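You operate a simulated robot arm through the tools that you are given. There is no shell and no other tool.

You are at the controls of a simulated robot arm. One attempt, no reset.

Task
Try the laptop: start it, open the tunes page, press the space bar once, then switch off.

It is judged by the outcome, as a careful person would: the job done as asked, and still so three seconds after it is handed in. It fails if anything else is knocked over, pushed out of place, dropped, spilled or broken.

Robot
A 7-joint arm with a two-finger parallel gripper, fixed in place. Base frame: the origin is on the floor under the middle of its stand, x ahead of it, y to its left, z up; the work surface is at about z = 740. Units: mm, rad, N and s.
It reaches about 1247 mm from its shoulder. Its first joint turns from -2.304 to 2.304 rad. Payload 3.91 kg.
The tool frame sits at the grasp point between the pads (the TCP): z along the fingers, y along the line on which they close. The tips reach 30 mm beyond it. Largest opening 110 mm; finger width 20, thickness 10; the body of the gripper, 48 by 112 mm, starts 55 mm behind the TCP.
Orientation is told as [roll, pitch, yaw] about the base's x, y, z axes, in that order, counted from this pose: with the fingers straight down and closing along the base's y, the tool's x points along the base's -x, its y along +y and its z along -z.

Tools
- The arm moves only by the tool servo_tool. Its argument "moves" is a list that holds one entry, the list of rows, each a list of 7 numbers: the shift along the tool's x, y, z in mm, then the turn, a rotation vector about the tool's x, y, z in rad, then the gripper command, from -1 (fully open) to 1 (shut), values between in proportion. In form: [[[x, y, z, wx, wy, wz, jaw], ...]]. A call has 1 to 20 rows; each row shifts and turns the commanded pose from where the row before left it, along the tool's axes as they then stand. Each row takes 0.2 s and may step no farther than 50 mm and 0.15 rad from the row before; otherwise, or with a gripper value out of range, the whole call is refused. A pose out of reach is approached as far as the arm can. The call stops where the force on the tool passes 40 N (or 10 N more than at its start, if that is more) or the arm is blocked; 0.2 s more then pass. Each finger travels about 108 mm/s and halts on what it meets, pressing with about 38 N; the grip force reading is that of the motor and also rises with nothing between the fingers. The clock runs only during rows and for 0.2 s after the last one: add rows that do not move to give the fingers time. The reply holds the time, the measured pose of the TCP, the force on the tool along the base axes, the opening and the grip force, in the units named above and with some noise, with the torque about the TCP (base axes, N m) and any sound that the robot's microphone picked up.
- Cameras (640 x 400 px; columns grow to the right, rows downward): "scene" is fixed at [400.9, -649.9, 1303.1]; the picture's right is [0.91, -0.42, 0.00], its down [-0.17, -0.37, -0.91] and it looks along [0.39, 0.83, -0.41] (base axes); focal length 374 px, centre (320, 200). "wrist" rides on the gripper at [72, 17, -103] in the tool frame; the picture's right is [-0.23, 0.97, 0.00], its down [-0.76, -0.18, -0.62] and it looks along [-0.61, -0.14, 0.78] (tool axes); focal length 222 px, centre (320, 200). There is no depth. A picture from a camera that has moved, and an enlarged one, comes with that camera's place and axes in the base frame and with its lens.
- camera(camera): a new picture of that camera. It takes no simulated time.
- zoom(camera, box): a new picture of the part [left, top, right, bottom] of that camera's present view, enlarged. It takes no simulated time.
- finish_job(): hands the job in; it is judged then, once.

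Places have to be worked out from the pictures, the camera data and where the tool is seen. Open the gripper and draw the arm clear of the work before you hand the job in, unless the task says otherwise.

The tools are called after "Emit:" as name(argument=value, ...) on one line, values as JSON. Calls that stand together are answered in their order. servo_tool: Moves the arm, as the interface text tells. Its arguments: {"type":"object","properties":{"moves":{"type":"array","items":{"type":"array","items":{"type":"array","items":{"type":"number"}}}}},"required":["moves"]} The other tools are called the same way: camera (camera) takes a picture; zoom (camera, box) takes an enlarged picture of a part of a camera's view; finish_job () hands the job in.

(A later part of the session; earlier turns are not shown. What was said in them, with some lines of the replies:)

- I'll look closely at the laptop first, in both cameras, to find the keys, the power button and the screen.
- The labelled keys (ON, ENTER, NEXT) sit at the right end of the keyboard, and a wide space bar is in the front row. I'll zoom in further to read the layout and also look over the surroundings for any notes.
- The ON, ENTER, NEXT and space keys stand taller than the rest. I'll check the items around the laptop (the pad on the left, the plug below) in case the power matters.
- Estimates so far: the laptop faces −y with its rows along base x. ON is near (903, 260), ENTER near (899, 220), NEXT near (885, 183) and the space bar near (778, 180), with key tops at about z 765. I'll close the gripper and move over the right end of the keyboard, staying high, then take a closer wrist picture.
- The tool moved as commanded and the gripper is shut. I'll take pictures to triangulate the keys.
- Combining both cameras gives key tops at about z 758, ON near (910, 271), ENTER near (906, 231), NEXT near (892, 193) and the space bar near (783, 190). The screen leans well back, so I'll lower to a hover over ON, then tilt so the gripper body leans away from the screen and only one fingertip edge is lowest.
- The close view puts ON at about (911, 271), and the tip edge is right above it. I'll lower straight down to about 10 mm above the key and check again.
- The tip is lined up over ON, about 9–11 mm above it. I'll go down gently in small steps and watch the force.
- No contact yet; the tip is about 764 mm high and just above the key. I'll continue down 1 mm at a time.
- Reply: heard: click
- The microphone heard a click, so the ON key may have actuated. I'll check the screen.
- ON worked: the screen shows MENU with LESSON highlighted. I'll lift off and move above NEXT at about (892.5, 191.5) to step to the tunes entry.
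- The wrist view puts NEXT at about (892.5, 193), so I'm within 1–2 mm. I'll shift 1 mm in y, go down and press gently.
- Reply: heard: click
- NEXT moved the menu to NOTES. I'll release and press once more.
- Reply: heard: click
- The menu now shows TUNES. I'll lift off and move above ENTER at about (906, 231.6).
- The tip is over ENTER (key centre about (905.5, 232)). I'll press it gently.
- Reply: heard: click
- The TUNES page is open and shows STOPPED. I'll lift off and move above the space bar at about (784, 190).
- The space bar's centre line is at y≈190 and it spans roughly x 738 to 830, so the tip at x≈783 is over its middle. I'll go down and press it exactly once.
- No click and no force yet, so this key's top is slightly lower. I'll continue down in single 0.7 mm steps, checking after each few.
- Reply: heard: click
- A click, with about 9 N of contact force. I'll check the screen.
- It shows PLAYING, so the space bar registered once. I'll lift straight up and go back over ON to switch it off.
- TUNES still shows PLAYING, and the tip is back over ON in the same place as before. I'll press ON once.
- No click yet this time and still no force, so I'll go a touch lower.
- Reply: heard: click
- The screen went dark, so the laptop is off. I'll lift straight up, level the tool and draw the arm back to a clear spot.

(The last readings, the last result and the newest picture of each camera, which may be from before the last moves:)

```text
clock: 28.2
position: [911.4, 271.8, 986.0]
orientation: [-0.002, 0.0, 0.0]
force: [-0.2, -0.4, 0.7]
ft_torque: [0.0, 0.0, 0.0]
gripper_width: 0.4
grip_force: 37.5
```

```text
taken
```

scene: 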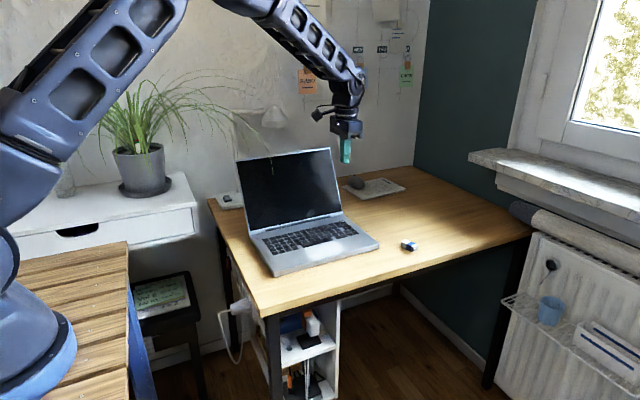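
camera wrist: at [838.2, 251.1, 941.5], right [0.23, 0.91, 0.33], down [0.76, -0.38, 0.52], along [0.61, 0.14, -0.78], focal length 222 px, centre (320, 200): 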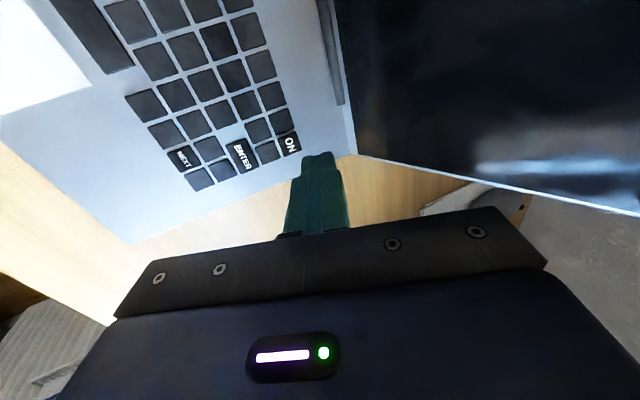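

The arm is clear and nothing else moved. I'll return along the same route to near the starting pose and open the gripper.

Emit:
servo_tool(moves=[[[25, -19, -5.6, 0, 0, 0, 1], [25, -19, -5.6, 0, 0, 0, 1], [25, -19, -5.6, 0, 0, 0, 1], [25, -19, -5.6, 0, 0, 0, 1], [25, -19, -5.6, 0, 0, 0, 1], [25, -19, -5.6, 0, 0, 0, 1], [25, -19, -5.6, 0, 0, 0, 1], [25, -19, -5.6, 0, 0, 0, 1], [25, -19, -5.6, 0, 0, 0, 1], [25, -19, -5.6, 0, 0, 0, 1], [0, 0, 0, 0, 0, 0, -1], [0, 0, 0, 0, 0, 0, -1], [0, 0, 0, 0, 0, 0, -1], [0, 0, 0, 0, 0, 0, -1], [0, 0, 0, 0, 0, 0, -1]]])

Emit:
camera(camera="scene")

Emit:
zoom(camera="scene", box=[220, 130, 420, 290])

```text
clock: 31.4
position: [663.3, 81.9, 1041.5]
orientation: [0.0, 0.0, -0.001]
force: [-0.5, -0.1, 0.2]
ft_torque: [-0.01, 0.02, 0.01]
gripper_width: 109.9
grip_force: 0.0
```

```text
taken
```

scene: 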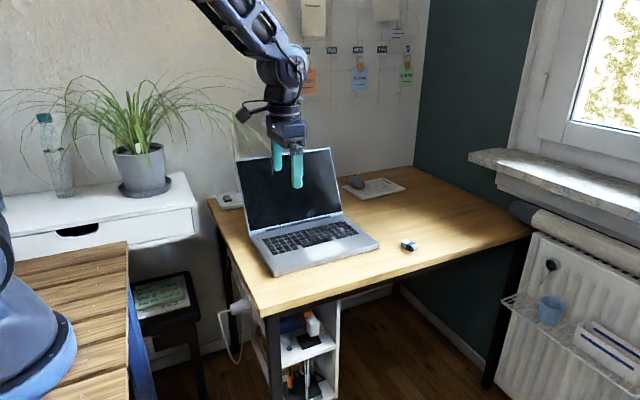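

```text
2.50 times, centred on (320, 210) of scene
camera zoom: at [400.9, -649.9, 1303.1], right [0.91, -0.42, 0.0], down [-0.17, -0.37, -0.91], along [0.39, 0.83, -0.41], focal length 936 px, centre (320, 175)
```

zoom: 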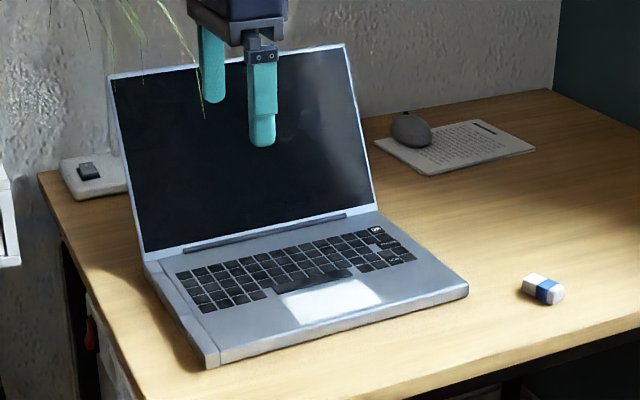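

The laptop is off and hasn't moved, and the surroundings look unchanged. The gripper is open and clear, so I'm handing the job in.

Emit:
finish_job()

```text
The job is handed in.
```

I ran the full sequence on the laptop and handed the job in; I haven't seen the verdict.

- **Start:** one press of ON brought up the menu, showing LESSON.
- **Tunes page:** two presses of NEXT moved from LESSON to NOTES to TUNES, and ENTER opened the page, which showed STOPPED.
- **Space bar:** one press, one click heard, and the page changed to PLAYING.
- **Switch off:** a second press of ON turned the screen dark, and it was still dark in the last picture, about 6 seconds later.

In the last picture the laptop and everything around it were where they started. The gripper was open and the arm was back near its starting pose.
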